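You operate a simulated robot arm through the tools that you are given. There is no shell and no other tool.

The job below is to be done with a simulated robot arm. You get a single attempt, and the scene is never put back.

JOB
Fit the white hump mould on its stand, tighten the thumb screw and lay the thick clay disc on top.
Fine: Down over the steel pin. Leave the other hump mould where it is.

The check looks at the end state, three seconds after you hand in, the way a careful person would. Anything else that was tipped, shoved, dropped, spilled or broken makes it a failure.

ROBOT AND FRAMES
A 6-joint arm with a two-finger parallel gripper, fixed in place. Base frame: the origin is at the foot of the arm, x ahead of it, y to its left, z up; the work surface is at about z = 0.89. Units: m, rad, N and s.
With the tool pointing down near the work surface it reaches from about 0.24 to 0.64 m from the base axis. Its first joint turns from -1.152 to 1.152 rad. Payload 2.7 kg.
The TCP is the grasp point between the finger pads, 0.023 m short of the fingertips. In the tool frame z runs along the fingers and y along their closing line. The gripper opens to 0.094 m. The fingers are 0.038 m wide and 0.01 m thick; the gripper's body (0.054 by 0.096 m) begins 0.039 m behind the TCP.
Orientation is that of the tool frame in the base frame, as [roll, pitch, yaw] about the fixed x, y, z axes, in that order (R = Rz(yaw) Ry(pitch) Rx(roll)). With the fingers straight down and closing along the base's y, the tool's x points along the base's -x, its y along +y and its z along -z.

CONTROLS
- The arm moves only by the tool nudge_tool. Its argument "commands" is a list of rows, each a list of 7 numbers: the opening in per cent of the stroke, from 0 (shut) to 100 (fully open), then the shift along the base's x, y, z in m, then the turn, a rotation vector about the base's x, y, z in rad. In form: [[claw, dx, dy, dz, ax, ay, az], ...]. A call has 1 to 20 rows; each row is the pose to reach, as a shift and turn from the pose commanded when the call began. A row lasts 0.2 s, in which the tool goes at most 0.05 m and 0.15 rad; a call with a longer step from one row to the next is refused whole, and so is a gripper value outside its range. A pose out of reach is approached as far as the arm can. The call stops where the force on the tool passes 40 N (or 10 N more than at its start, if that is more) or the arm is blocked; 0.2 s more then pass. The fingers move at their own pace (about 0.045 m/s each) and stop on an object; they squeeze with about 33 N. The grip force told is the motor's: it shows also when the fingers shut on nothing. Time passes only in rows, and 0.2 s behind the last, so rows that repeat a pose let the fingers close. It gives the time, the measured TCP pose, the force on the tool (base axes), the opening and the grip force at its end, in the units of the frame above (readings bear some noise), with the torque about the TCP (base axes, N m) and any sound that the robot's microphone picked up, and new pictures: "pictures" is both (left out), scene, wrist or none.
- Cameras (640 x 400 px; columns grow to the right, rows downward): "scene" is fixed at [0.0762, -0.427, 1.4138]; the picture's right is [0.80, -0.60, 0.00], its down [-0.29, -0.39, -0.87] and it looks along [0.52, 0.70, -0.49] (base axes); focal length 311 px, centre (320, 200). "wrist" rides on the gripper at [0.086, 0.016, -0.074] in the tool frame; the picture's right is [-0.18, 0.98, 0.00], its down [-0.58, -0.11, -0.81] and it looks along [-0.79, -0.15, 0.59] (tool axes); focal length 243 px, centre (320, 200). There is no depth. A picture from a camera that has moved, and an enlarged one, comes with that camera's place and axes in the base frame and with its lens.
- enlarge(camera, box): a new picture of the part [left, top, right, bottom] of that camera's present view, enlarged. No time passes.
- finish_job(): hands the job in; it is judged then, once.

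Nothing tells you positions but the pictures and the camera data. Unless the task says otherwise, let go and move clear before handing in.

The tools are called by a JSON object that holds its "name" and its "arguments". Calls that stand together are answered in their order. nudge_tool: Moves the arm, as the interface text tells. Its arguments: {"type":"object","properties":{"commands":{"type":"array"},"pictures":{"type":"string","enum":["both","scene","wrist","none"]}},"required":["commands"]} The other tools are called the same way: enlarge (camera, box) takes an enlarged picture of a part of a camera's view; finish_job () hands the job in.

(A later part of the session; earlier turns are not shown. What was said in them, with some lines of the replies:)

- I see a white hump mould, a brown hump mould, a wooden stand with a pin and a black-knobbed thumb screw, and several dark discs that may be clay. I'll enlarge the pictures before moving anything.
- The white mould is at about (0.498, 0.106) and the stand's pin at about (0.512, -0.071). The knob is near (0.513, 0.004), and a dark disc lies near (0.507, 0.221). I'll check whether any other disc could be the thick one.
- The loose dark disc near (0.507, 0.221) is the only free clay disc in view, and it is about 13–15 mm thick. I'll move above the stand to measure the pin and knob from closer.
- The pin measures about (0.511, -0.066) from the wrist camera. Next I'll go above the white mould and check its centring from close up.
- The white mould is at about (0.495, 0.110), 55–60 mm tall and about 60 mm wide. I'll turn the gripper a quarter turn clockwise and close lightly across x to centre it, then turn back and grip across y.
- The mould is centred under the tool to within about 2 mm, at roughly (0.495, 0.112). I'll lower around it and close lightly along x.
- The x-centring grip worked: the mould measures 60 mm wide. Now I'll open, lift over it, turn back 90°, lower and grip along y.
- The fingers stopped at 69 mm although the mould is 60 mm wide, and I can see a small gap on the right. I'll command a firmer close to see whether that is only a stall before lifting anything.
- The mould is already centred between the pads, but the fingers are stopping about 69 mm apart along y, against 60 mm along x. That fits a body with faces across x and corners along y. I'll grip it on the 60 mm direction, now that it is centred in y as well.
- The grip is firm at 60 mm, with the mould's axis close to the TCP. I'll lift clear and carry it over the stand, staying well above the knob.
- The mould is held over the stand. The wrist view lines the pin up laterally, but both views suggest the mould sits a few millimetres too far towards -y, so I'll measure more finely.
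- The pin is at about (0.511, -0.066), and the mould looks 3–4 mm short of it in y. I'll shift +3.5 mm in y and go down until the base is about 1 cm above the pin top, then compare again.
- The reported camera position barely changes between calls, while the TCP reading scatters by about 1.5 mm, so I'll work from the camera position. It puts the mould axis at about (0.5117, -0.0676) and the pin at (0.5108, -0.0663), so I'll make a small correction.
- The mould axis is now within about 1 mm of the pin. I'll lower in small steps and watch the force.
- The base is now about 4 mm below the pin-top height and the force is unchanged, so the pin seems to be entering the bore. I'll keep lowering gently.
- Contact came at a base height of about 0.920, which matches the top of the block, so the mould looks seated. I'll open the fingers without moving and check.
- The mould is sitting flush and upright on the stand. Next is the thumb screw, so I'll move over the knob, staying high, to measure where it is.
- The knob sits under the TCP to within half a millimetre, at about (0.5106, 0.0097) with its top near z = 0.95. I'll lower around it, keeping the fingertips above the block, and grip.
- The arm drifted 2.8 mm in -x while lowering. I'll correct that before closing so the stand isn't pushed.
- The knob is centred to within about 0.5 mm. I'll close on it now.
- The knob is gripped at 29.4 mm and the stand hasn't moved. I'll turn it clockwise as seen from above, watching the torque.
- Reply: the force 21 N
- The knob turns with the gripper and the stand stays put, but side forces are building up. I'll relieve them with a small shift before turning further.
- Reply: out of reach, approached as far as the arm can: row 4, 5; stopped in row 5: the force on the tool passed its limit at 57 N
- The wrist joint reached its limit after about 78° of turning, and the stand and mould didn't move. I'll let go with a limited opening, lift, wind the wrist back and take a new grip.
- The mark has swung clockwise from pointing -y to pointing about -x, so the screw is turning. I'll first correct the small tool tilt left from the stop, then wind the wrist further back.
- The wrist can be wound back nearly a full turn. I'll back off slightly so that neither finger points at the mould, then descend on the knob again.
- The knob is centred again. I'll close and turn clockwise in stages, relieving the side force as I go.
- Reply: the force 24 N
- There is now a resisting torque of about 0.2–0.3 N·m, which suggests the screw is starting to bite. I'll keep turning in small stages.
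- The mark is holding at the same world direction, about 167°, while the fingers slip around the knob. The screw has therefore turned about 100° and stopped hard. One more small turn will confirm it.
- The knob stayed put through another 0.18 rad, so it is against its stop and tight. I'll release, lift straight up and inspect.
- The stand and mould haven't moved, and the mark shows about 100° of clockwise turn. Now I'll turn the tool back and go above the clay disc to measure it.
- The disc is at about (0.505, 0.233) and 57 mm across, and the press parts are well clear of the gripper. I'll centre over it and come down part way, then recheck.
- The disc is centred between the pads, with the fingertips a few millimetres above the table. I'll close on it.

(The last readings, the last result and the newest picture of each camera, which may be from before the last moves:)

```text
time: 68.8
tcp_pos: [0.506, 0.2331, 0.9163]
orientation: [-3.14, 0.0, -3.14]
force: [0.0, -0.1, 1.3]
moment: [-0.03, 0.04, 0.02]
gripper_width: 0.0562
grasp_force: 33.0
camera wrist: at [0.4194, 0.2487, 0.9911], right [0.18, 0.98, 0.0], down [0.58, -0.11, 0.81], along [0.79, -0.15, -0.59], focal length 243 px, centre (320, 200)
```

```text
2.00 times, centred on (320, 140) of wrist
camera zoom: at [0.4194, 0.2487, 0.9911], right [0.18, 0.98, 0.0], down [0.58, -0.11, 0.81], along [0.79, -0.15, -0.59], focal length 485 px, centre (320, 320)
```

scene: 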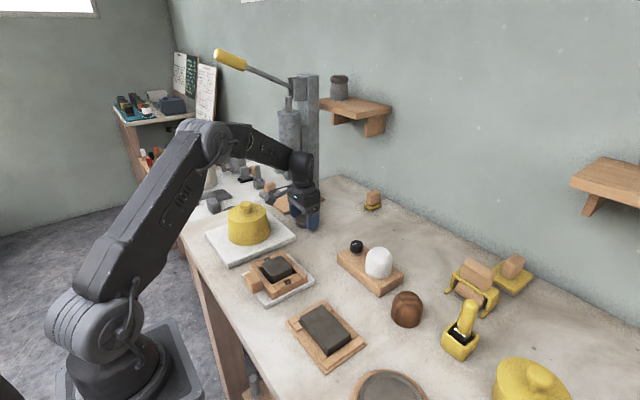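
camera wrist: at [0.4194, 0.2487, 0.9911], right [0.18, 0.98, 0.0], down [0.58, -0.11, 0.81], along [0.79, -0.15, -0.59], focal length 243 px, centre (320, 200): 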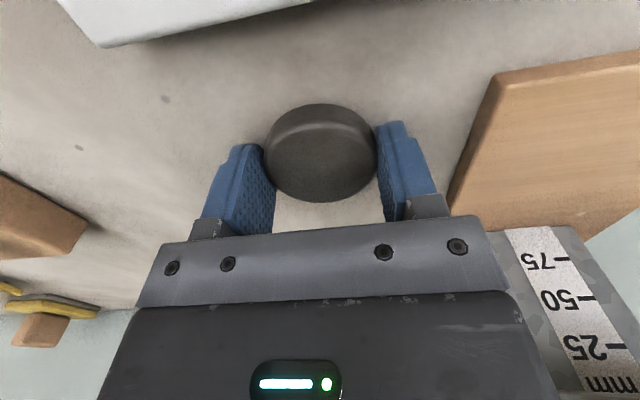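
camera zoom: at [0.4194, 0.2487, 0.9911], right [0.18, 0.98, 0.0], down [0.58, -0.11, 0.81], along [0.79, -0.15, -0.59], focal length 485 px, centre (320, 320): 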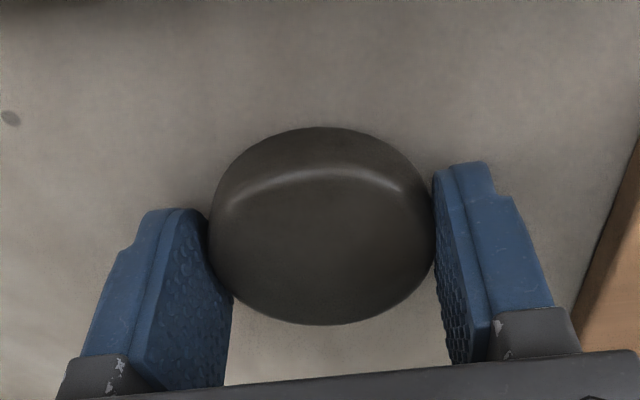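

The disc is gripped at 56 mm. I'll lift it straight up and carry it high over the knob to above the mould.

{"name": "nudge_tool", "arguments": {"commands": [[40, 0, 0, 0.01, 0, 0, 0], [40, 0, 0, 0.04, 0, 0, 0], [40, 0, 0, 0.08, 0, 0, 0], [40, 0, 0, 0.12, 0, 0, 0], [40, 0, 0, 0.145, 0, 0, 0], [40, 0, 0, 0.145, 0, 0, 0]]}}

{"name": "nudge_tool", "arguments": {"commands": [[40, 0.001, -0.02, 0, 0, 0, 0], [40, 0.001, -0.055, 0, 0, 0, 0], [40, 0.002, -0.09, 0, 0, 0, 0], [40, 0.003, -0.125, 0, 0, 0, 0], [40, 0.004, -0.16, 0, 0, 0, 0], [40, 0.005, -0.195, 0, 0, 0, 0], [40, 0.006, -0.23, 0, 0, 0, 0], [40, 0.006, -0.265, 0, 0, 0, 0], [40, 0.006, -0.299, 0, 0, 0, 0], [40, 0.006, -0.299, 0, 0, 0, 0]]}}

{"name": "enlarge", "arguments": {"camera": "wrist", "box": [180, 0, 460, 240]}}

{"name": "enlarge", "arguments": {"camera": "scene", "box": [335, 200, 425, 285]}}

```text
time: 70.2
tcp_pos: [0.5055, 0.2329, 1.062]
orientation: [3.141, 0.001, 3.14]
force: [-0.2, -0.8, -0.7]
moment: [-0.01, -0.04, 0.02]
gripper_width: 0.0561
grasp_force: 32.9
camera wrist: at [0.4197, 0.2473, 1.1365], right [0.18, 0.98, 0.0], down [0.58, -0.11, 0.81], along [0.79, -0.15, -0.59], focal length 243 px, centre (320, 200)
```

scene: 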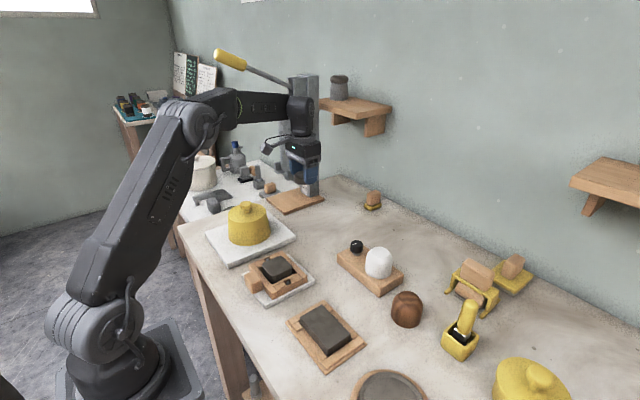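
wrist: 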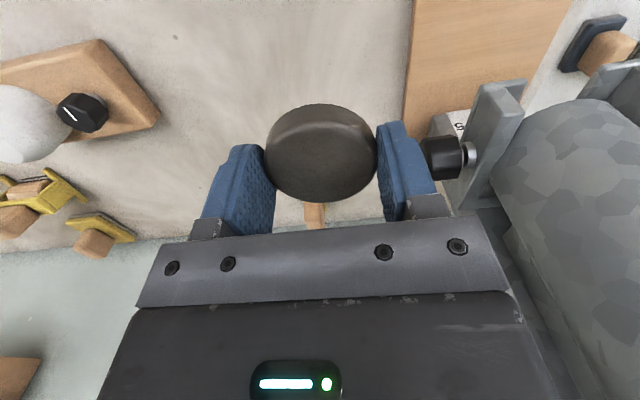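

```text
time: 72.4
tcp_pos: [0.5103, -0.0664, 1.0625]
orientation: [-3.14, 0.001, -3.141]
force: [-0.5, -0.5, -0.1]
moment: [0.03, -0.02, 0.01]
gripper_width: 0.0565
grasp_force: 32.4
camera wrist: at [0.424, -0.0521, 1.1363], right [0.18, 0.98, 0.0], down [0.58, -0.11, 0.81], along [0.79, -0.15, -0.59], focal length 243 px, centre (320, 200)
```

scene: 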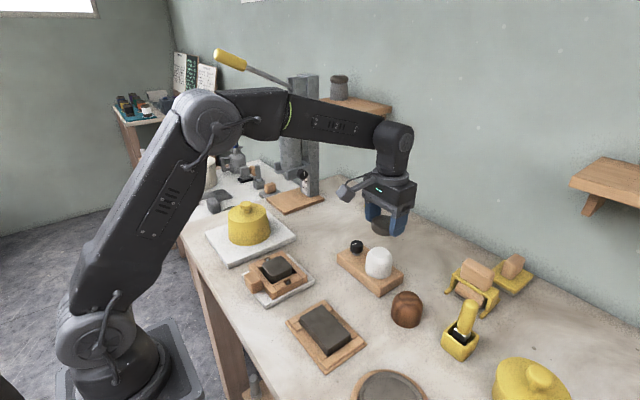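
wrist: 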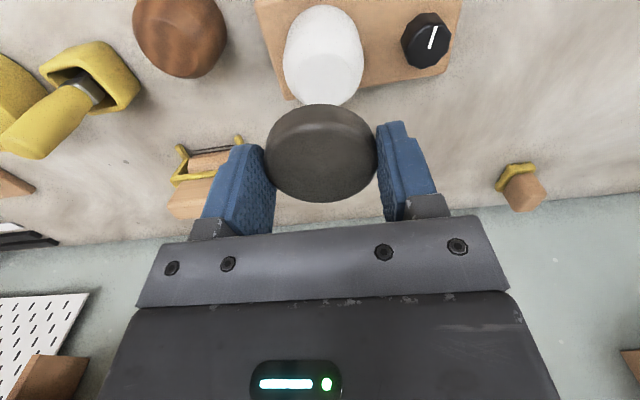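

```text
1.67 times, centred on (320, 120) of wrist
camera zoom: at [0.424, -0.0521, 1.1363], right [0.18, 0.98, 0.0], down [0.58, -0.11, 0.81], along [0.79, -0.15, -0.59], focal length 404 px, centre (320, 333)
```

zoom: 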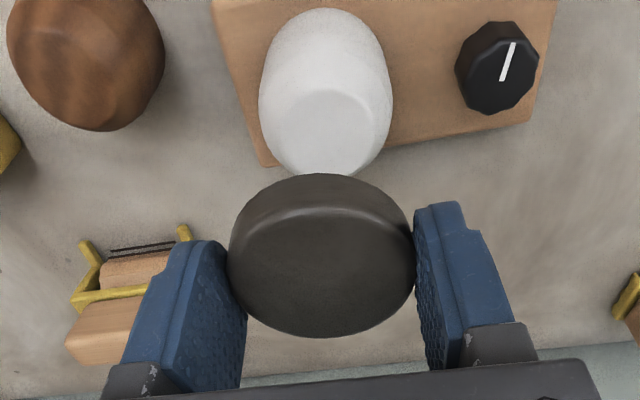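

```text
4.71 times, centred on (380, 242) of scene
camera zoom: at [0.0762, -0.427, 1.4138], right [0.8, -0.6, 0.0], down [-0.29, -0.39, -0.87], along [0.52, 0.7, -0.49], focal length 1465 px, centre (38, 0)
```

zoom: 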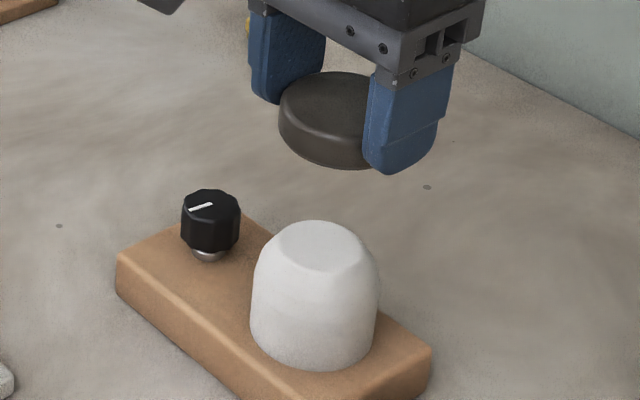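

The disc is above the mould. I'll shift it about (+1, +2) mm and lower to just above the top.

{"name": "nudge_tool", "arguments": {"commands": [[40, 0.001, 0.002, 0, 0, 0, 0], [40, 0.001, 0.002, -0.02, 0, 0, 0], [40, 0.001, 0.002, -0.04, 0, 0, 0], [40, 0.001, 0.002, -0.055, 0, 0, 0], [40, 0.001, 0.002, -0.055, 0, 0, 0]]}}

{"name": "enlarge", "arguments": {"camera": "wrist", "box": [180, 0, 460, 240]}}

{"name": "enlarge", "arguments": {"camera": "scene", "box": [335, 200, 425, 285]}}

```text
time: 73.6
tcp_pos: [0.5142, -0.0637, 1.0066]
orientation: [-3.14, -0.001, 3.142]
force: [0.0, -0.1, -1.6]
moment: [0.01, 0.03, -0.03]
gripper_width: 0.0564
grasp_force: 33.1
camera wrist: at [0.4276, -0.0496, 1.0813], right [0.18, 0.98, 0.0], down [0.58, -0.11, 0.81], along [0.79, -0.15, -0.59], focal length 243 px, centre (320, 200)
```

scene: 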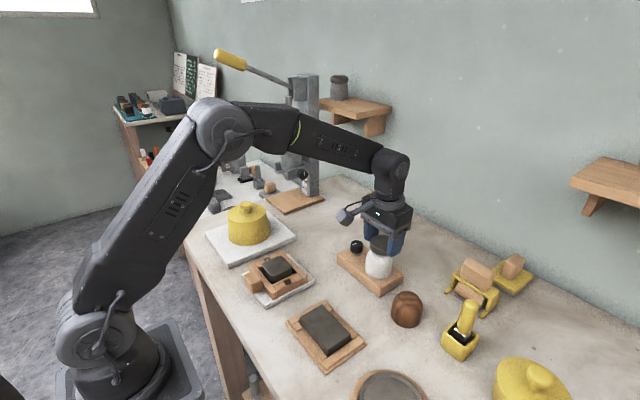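
wrist: 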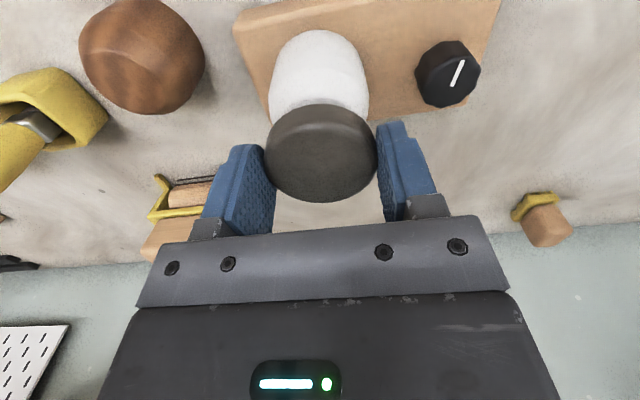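

```text
1.67 times, centred on (320, 120) of wrist
camera zoom: at [0.4276, -0.0496, 1.0813], right [0.18, 0.98, 0.0], down [0.58, -0.11, 0.81], along [0.79, -0.15, -0.59], focal length 404 px, centre (320, 333)
```

zoom: 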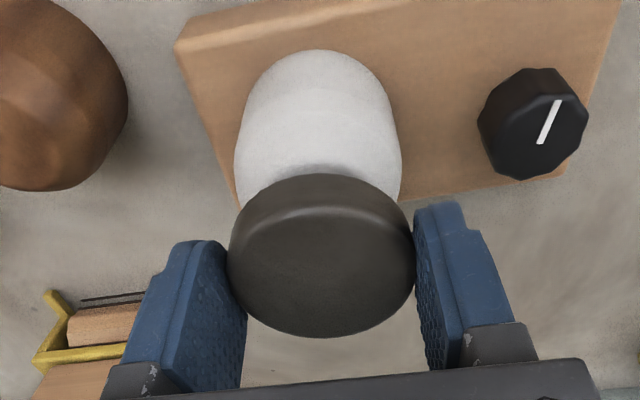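

```text
4.71 times, centred on (380, 242) of scene
camera zoom: at [0.0763, -0.427, 1.4138], right [0.8, -0.6, 0.0], down [-0.29, -0.39, -0.87], along [0.52, 0.7, -0.49], focal length 1465 px, centre (38, 0)
```

zoom: 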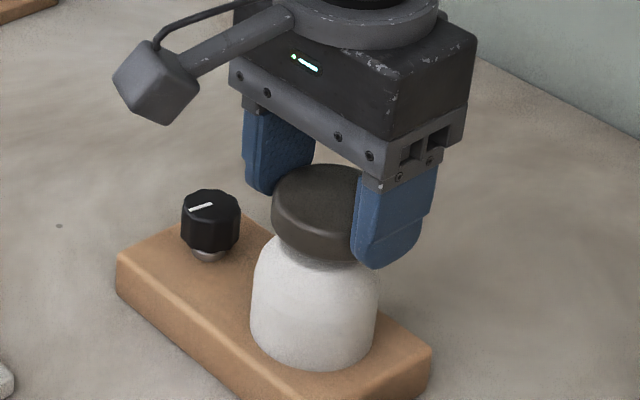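

{"name": "nudge_tool", "arguments": {"commands": [[40, -0.0022, 0.0003, 0, 0, 0, 0], [40, -0.0022, 0.0003, -0.003, 0, 0, 0], [40, -0.0022, 0.0003, -0.006, 0, 0, 0], [40, -0.0022, 0.0003, -0.006, 0, 0, 0]]}}

{"name": "enlarge", "arguments": {"camera": "scene", "box": [345, 210, 415, 280]}}

```text
time: 74.6
tcp_pos: [0.5111, -0.0637, 1.0016]
orientation: [-3.141, 0.0, 3.142]
force: [-0.3, 0.8, -1.2]
moment: [-0.01, 0.0, -0.01]
gripper_width: 0.0564
grasp_force: 32.9
camera wrist: at [0.4247, -0.0484, 1.076], right [0.18, 0.98, 0.0], down [0.58, -0.11, 0.81], along [0.79, -0.15, -0.59], focal length 243 px, centre (320, 200)
```

scene: 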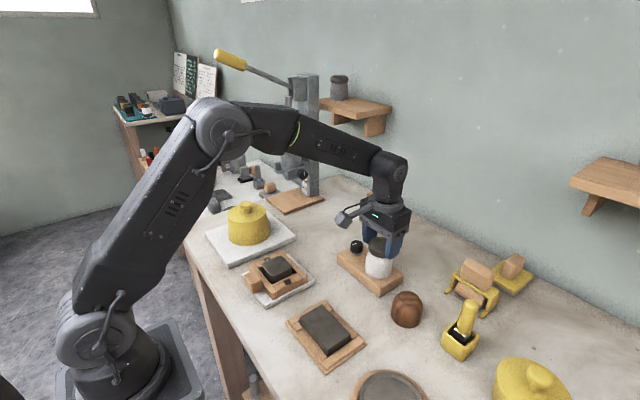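
wrist: 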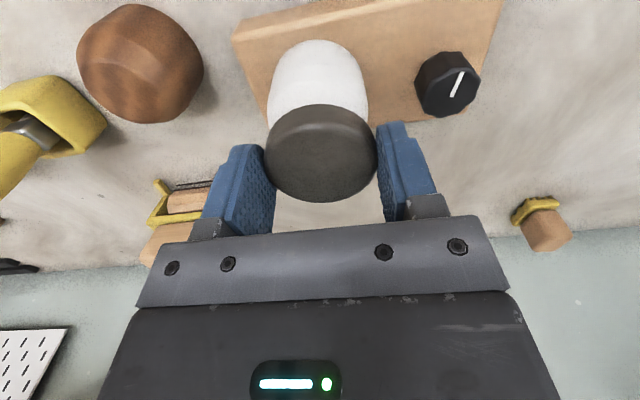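

```text
5.71 times, centred on (380, 245) of scene
camera zoom: at [0.0763, -0.427, 1.4138], right [0.8, -0.6, 0.0], down [-0.29, -0.39, -0.87], along [0.52, 0.7, -0.49], focal length 1779 px, centre (-23, -57)
```

zoom: 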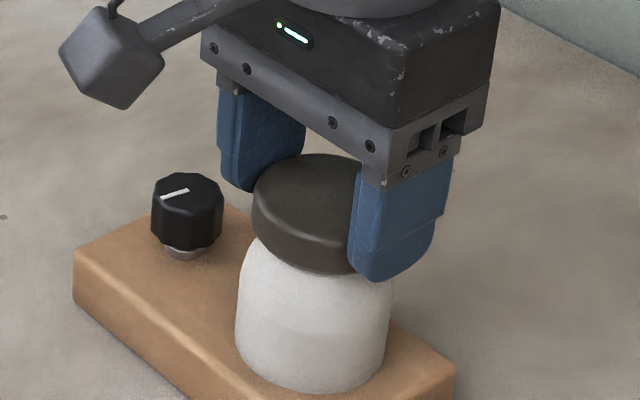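

{"name": "nudge_tool", "arguments": {"commands": [[40, -0.0003, -0.0013, 0, 0, 0, 0], [40, -0.0003, -0.0013, -0.002, 0, 0, 0], [40, -0.0003, -0.0013, -0.0035, 0, 0, 0]], "pictures": "wrist"}}

{"name": "enlarge", "arguments": {"camera": "scene", "box": [360, 225, 400, 265]}}

```text
time: 75.4
tcp_pos: [0.5101, -0.0648, 0.9991]
orientation: [-3.138, 0.002, 3.142]
force: [-3.1, -1.2, 10.0]
moment: [-0.2, 0.16, -0.01]
gripper_width: 0.0562
grasp_force: 33.1
camera wrist: at [0.4244, -0.0499, 1.0731], right [0.18, 0.98, 0.0], down [0.58, -0.11, 0.81], along [0.79, -0.15, -0.59], focal length 243 px, centre (320, 200)
```

wrist: 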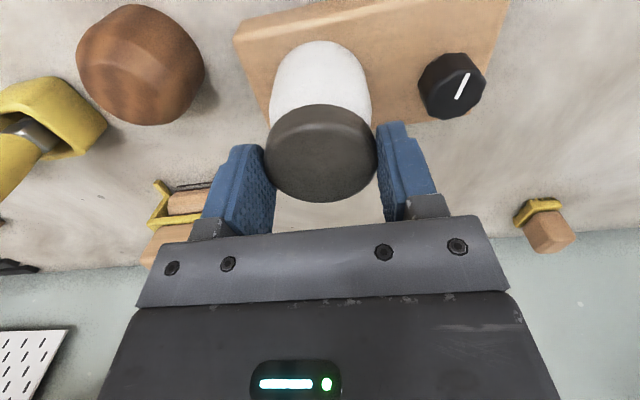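

```text
10.00 times, centred on (380, 245) of scene
camera zoom: at [0.0759, -0.427, 1.4139], right [0.8, -0.6, 0.0], down [-0.29, -0.39, -0.87], along [0.52, 0.7, -0.49], focal length 3113 px, centre (-280, -250)
```

zoom: 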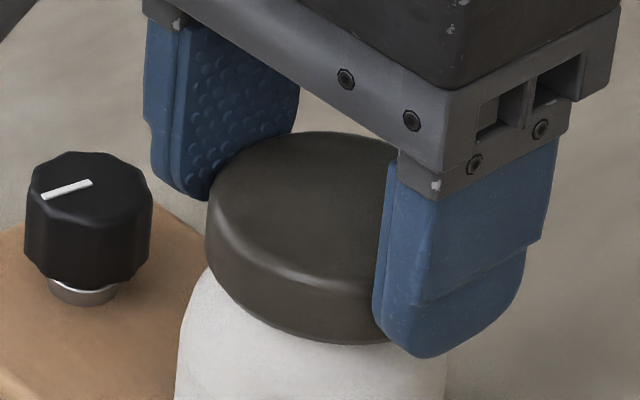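

The disc is resting on the mould top with a light contact force, and it is well centred. I'll ease the pressure and open the fingers.

{"name": "nudge_tool", "arguments": {"commands": [[40, 0, 0, 0.0007, 0, 0, 0], [60, 0, 0, 0.0007, 0, 0, 0], [75, 0, 0, 0.0007, 0, 0, 0], [80, 0, 0, 0.0007, 0, 0, 0], [80, 0, 0, 0.0007, 0, 0, 0]]}}

{"name": "enlarge", "arguments": {"camera": "scene", "box": [345, 210, 415, 280]}}

{"name": "enlarge", "arguments": {"camera": "wrist", "box": [180, 0, 460, 240]}}

```text
time: 76.6
tcp_pos: [0.5106, -0.0647, 0.9965]
orientation: [-3.139, 0.001, 3.141]
force: [0.4, 0.3, -1.0]
moment: [-0.02, -0.02, 0.0]
gripper_width: 0.0751
grasp_force: 0.0
camera wrist: at [0.4243, -0.0495, 1.0719], right [0.18, 0.98, 0.0], down [0.58, -0.11, 0.81], along [0.79, -0.15, -0.59], focal length 243 px, centre (320, 200)
```

scene: 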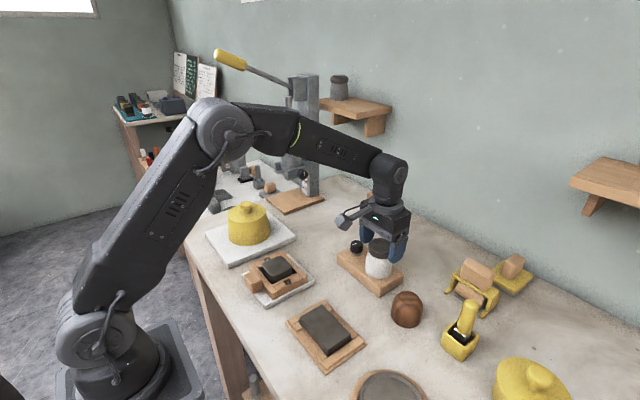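
wrist: 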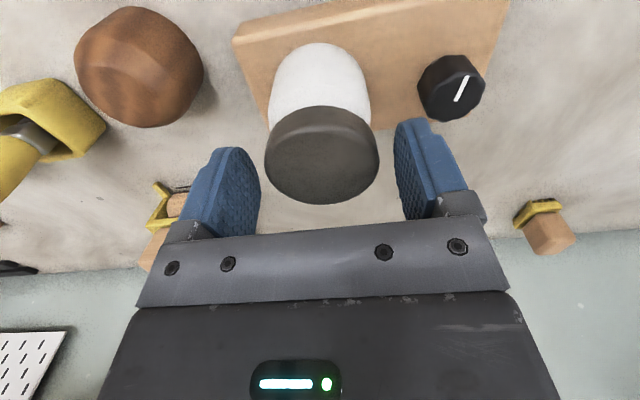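

```text
5.71 times, centred on (380, 245) of scene
camera zoom: at [0.0762, -0.427, 1.4138], right [0.8, -0.6, 0.0], down [-0.29, -0.39, -0.87], along [0.52, 0.7, -0.49], focal length 1779 px, centre (-23, -57)
```

zoom: 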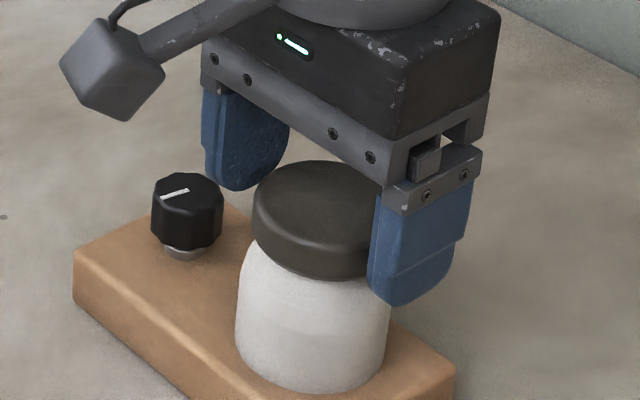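

```text
1.67 times, centred on (320, 120) of wrist
camera zoom: at [0.4243, -0.0495, 1.0719], right [0.18, 0.98, 0.0], down [0.58, -0.11, 0.81], along [0.79, -0.15, -0.59], focal length 404 px, centre (320, 333)
```

zoom: 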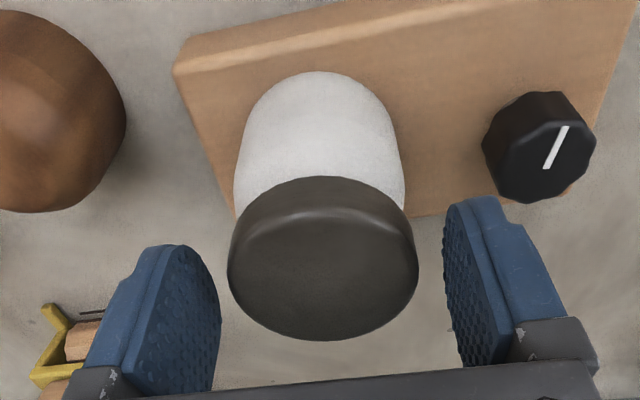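

The disc is lying level on the mould and the fingers are clear. I'll lift straight up and back away.

{"name": "nudge_tool", "arguments": {"commands": [[80, 0, 0, 0.01, 0, 0, 0], [80, 0, 0, 0.03, 0, 0, 0], [80, 0, 0, 0.07, 0, 0, 0], [80, 0, 0, 0.11, 0, 0, 0], [80, -0.02, 0.04, 0.13, 0, 0, 0], [80, -0.05, 0.08, 0.14, 0, 0, 0], [80, -0.08, 0.11, 0.14, 0, 0, 0], [80, -0.08, 0.11, 0.14, 0, 0, 0]]}}

{"name": "enlarge", "arguments": {"camera": "scene", "box": [335, 210, 425, 290]}}

{"name": "enlarge", "arguments": {"camera": "wrist", "box": [120, 0, 400, 160]}}

```text
refused: row 6 steps farther than a row can; nothing moved
```

```text
5.00 times, centred on (380, 250) of scene
camera zoom: at [0.0762, -0.427, 1.4138], right [0.8, -0.6, 0.0], down [-0.29, -0.39, -0.87], along [0.52, 0.7, -0.49], focal length 1556 px, centre (20, -50)
```

zoom: 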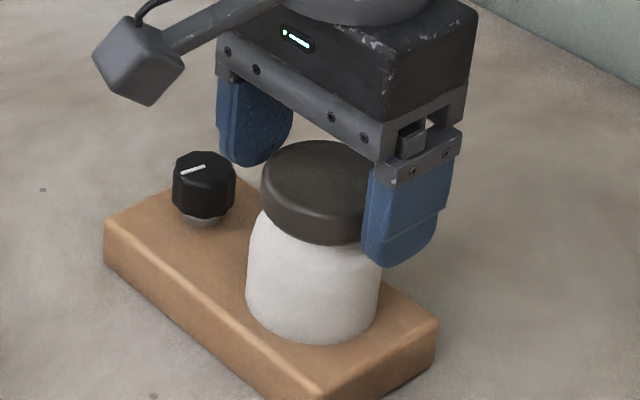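

```text
2.29 times, centred on (260, 80) of wrist
camera zoom: at [0.4243, -0.0495, 1.0719], right [0.18, 0.98, 0.0], down [0.58, -0.11, 0.81], along [0.79, -0.15, -0.59], focal length 555 px, centre (457, 474)
```

zoom: 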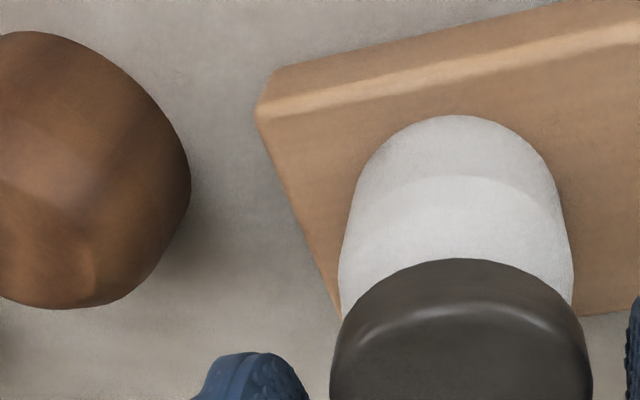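

That call was refused because one step was too long, and nothing moved. I'll retreat with smaller steps.

{"name": "nudge_tool", "arguments": {"commands": [[80, 0, 0, 0.01, 0, 0, 0], [80, 0, 0, 0.03, 0, 0, 0], [80, 0, 0, 0.065, 0, 0, 0], [80, 0, 0, 0.1, 0, 0, 0], [80, -0.015, 0.025, 0.12, 0, 0, 0], [80, -0.035, 0.05, 0.13, 0, 0, 0], [80, -0.055, 0.08, 0.14, 0, 0, 0], [80, -0.07, 0.11, 0.14, 0, 0, 0], [80, -0.07, 0.11, 0.14, 0, 0, 0]]}}

{"name": "enlarge", "arguments": {"camera": "scene", "box": [335, 210, 425, 290]}}

{"name": "enlarge", "arguments": {"camera": "wrist", "box": [80, 0, 360, 160]}}

```text
time: 78.6
tcp_pos: [0.4403, 0.0459, 1.1394]
orientation: [-3.139, 0.001, 3.141]
force: [0.1, 0.2, 0.0]
moment: [0.0, 0.03, 0.01]
gripper_width: 0.075
grasp_force: 0.0
camera wrist: at [0.3542, 0.0605, 1.2138], right [0.18, 0.98, 0.0], down [0.58, -0.11, 0.81], along [0.79, -0.15, -0.59], focal length 243 px, centre (320, 200)
```

scene: 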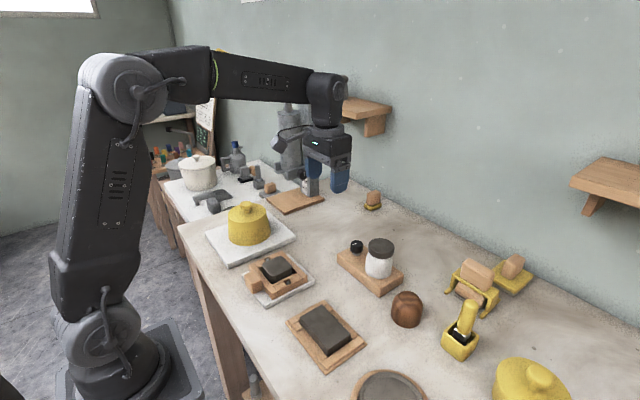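
wrist: 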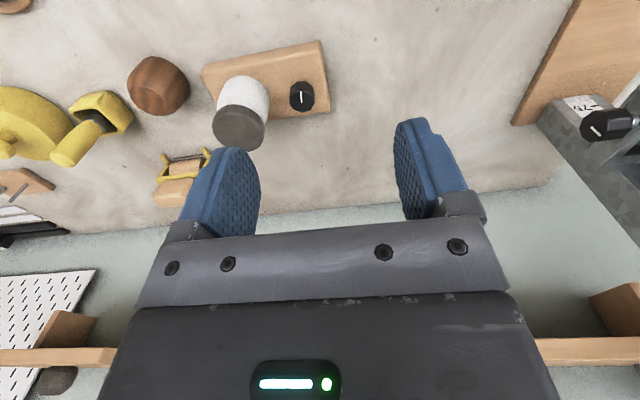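

```text
5.00 times, centred on (380, 250) of scene
camera zoom: at [0.0762, -0.427, 1.4138], right [0.8, -0.6, 0.0], down [-0.29, -0.39, -0.87], along [0.52, 0.7, -0.49], focal length 1556 px, centre (20, -50)
```

zoom: 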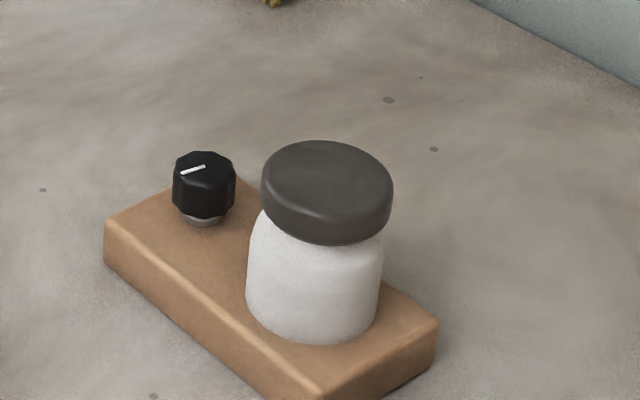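

```text
2.29 times, centred on (220, 80) of wrist
camera zoom: at [0.3542, 0.0605, 1.2138], right [0.18, 0.98, 0.0], down [0.58, -0.11, 0.81], along [0.79, -0.15, -0.59], focal length 555 px, centre (549, 474)
```

zoom: 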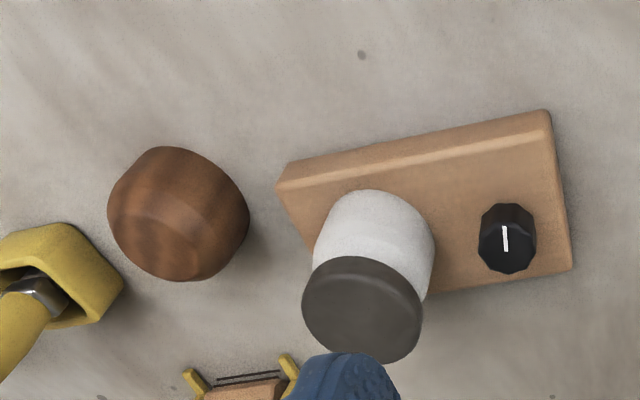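

Everything looks right: the mould is seated over the pin, the knob is turned to its stop, and the disc lies level and centred on the mould. The brown mould is untouched. I'll wait briefly to confirm it all stays still.

{"name": "nudge_tool", "arguments": {"commands": [[80, 0, 0, 0, 0, 0, 0], [80, 0, 0, 0, 0, 0, 0], [80, 0, 0, 0, 0, 0, 0], [80, 0, 0, 0, 0, 0, 0], [80, 0, 0, 0, 0, 0, 0], [80, 0, 0, 0, 0, 0, 0]], "pictures": "scene"}}

{"name": "enlarge", "arguments": {"camera": "scene", "box": [335, 210, 425, 290]}}

```text
time: 80.0
tcp_pos: [0.4401, 0.0453, 1.1396]
orientation: [-3.139, -0.001, -3.14]
force: [-0.6, 0.1, -0.3]
moment: [0.02, 0.0, 0.01]
gripper_width: 0.0752
grasp_force: 0.1
```

scene: 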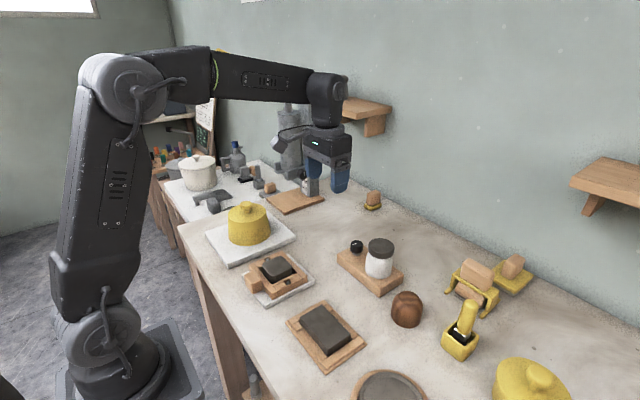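

```text
5.00 times, centred on (380, 250) of scene
camera zoom: at [0.0762, -0.427, 1.4138], right [0.8, -0.6, 0.0], down [-0.29, -0.39, -0.87], along [0.52, 0.7, -0.49], focal length 1556 px, centre (20, -50)
```

zoom: 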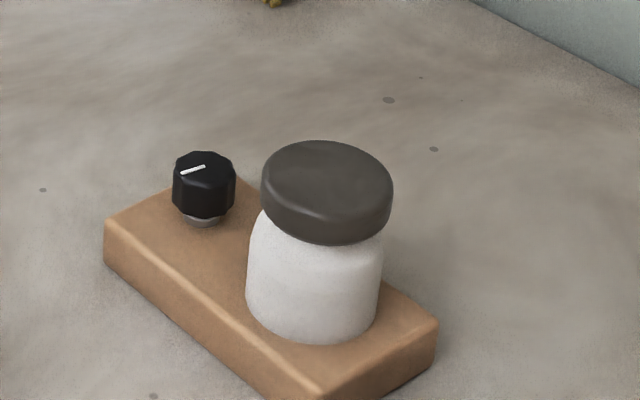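

Nothing has moved: the mould is on its pin, the screw is tight, the disc is level on top, and the gripper is open and clear. I'm handing the job in.

{"name": "finish_job", "arguments": {}}

```text
The job is handed in.
```

The white hump mould is fitted over the steel pin on its stand, the thumb screw is tightened, and the thick clay disc is lying on top. I handed the job in, but no result has come back yet.

- **Mould:** it came down over the pin without catching and sits flush on the block, upright.
- **Thumb screw:** I turned it clockwise about 100° until it stopped. It then stayed put while the gripper slipped around it, so I take it as tight. That is judged from the mark on the knob and the torque, as no sound came from the screw.
- **Disc:** it lies level and within about 2 mm of the mould's centre. It had not moved when I checked about a second and a half later.
- **Everything else:** the brown mould and the other items look untouched. The stand did not shift, though the force briefly reached 57 N when the wrist hit its turning limit.

The gripper is open and clear of the work.
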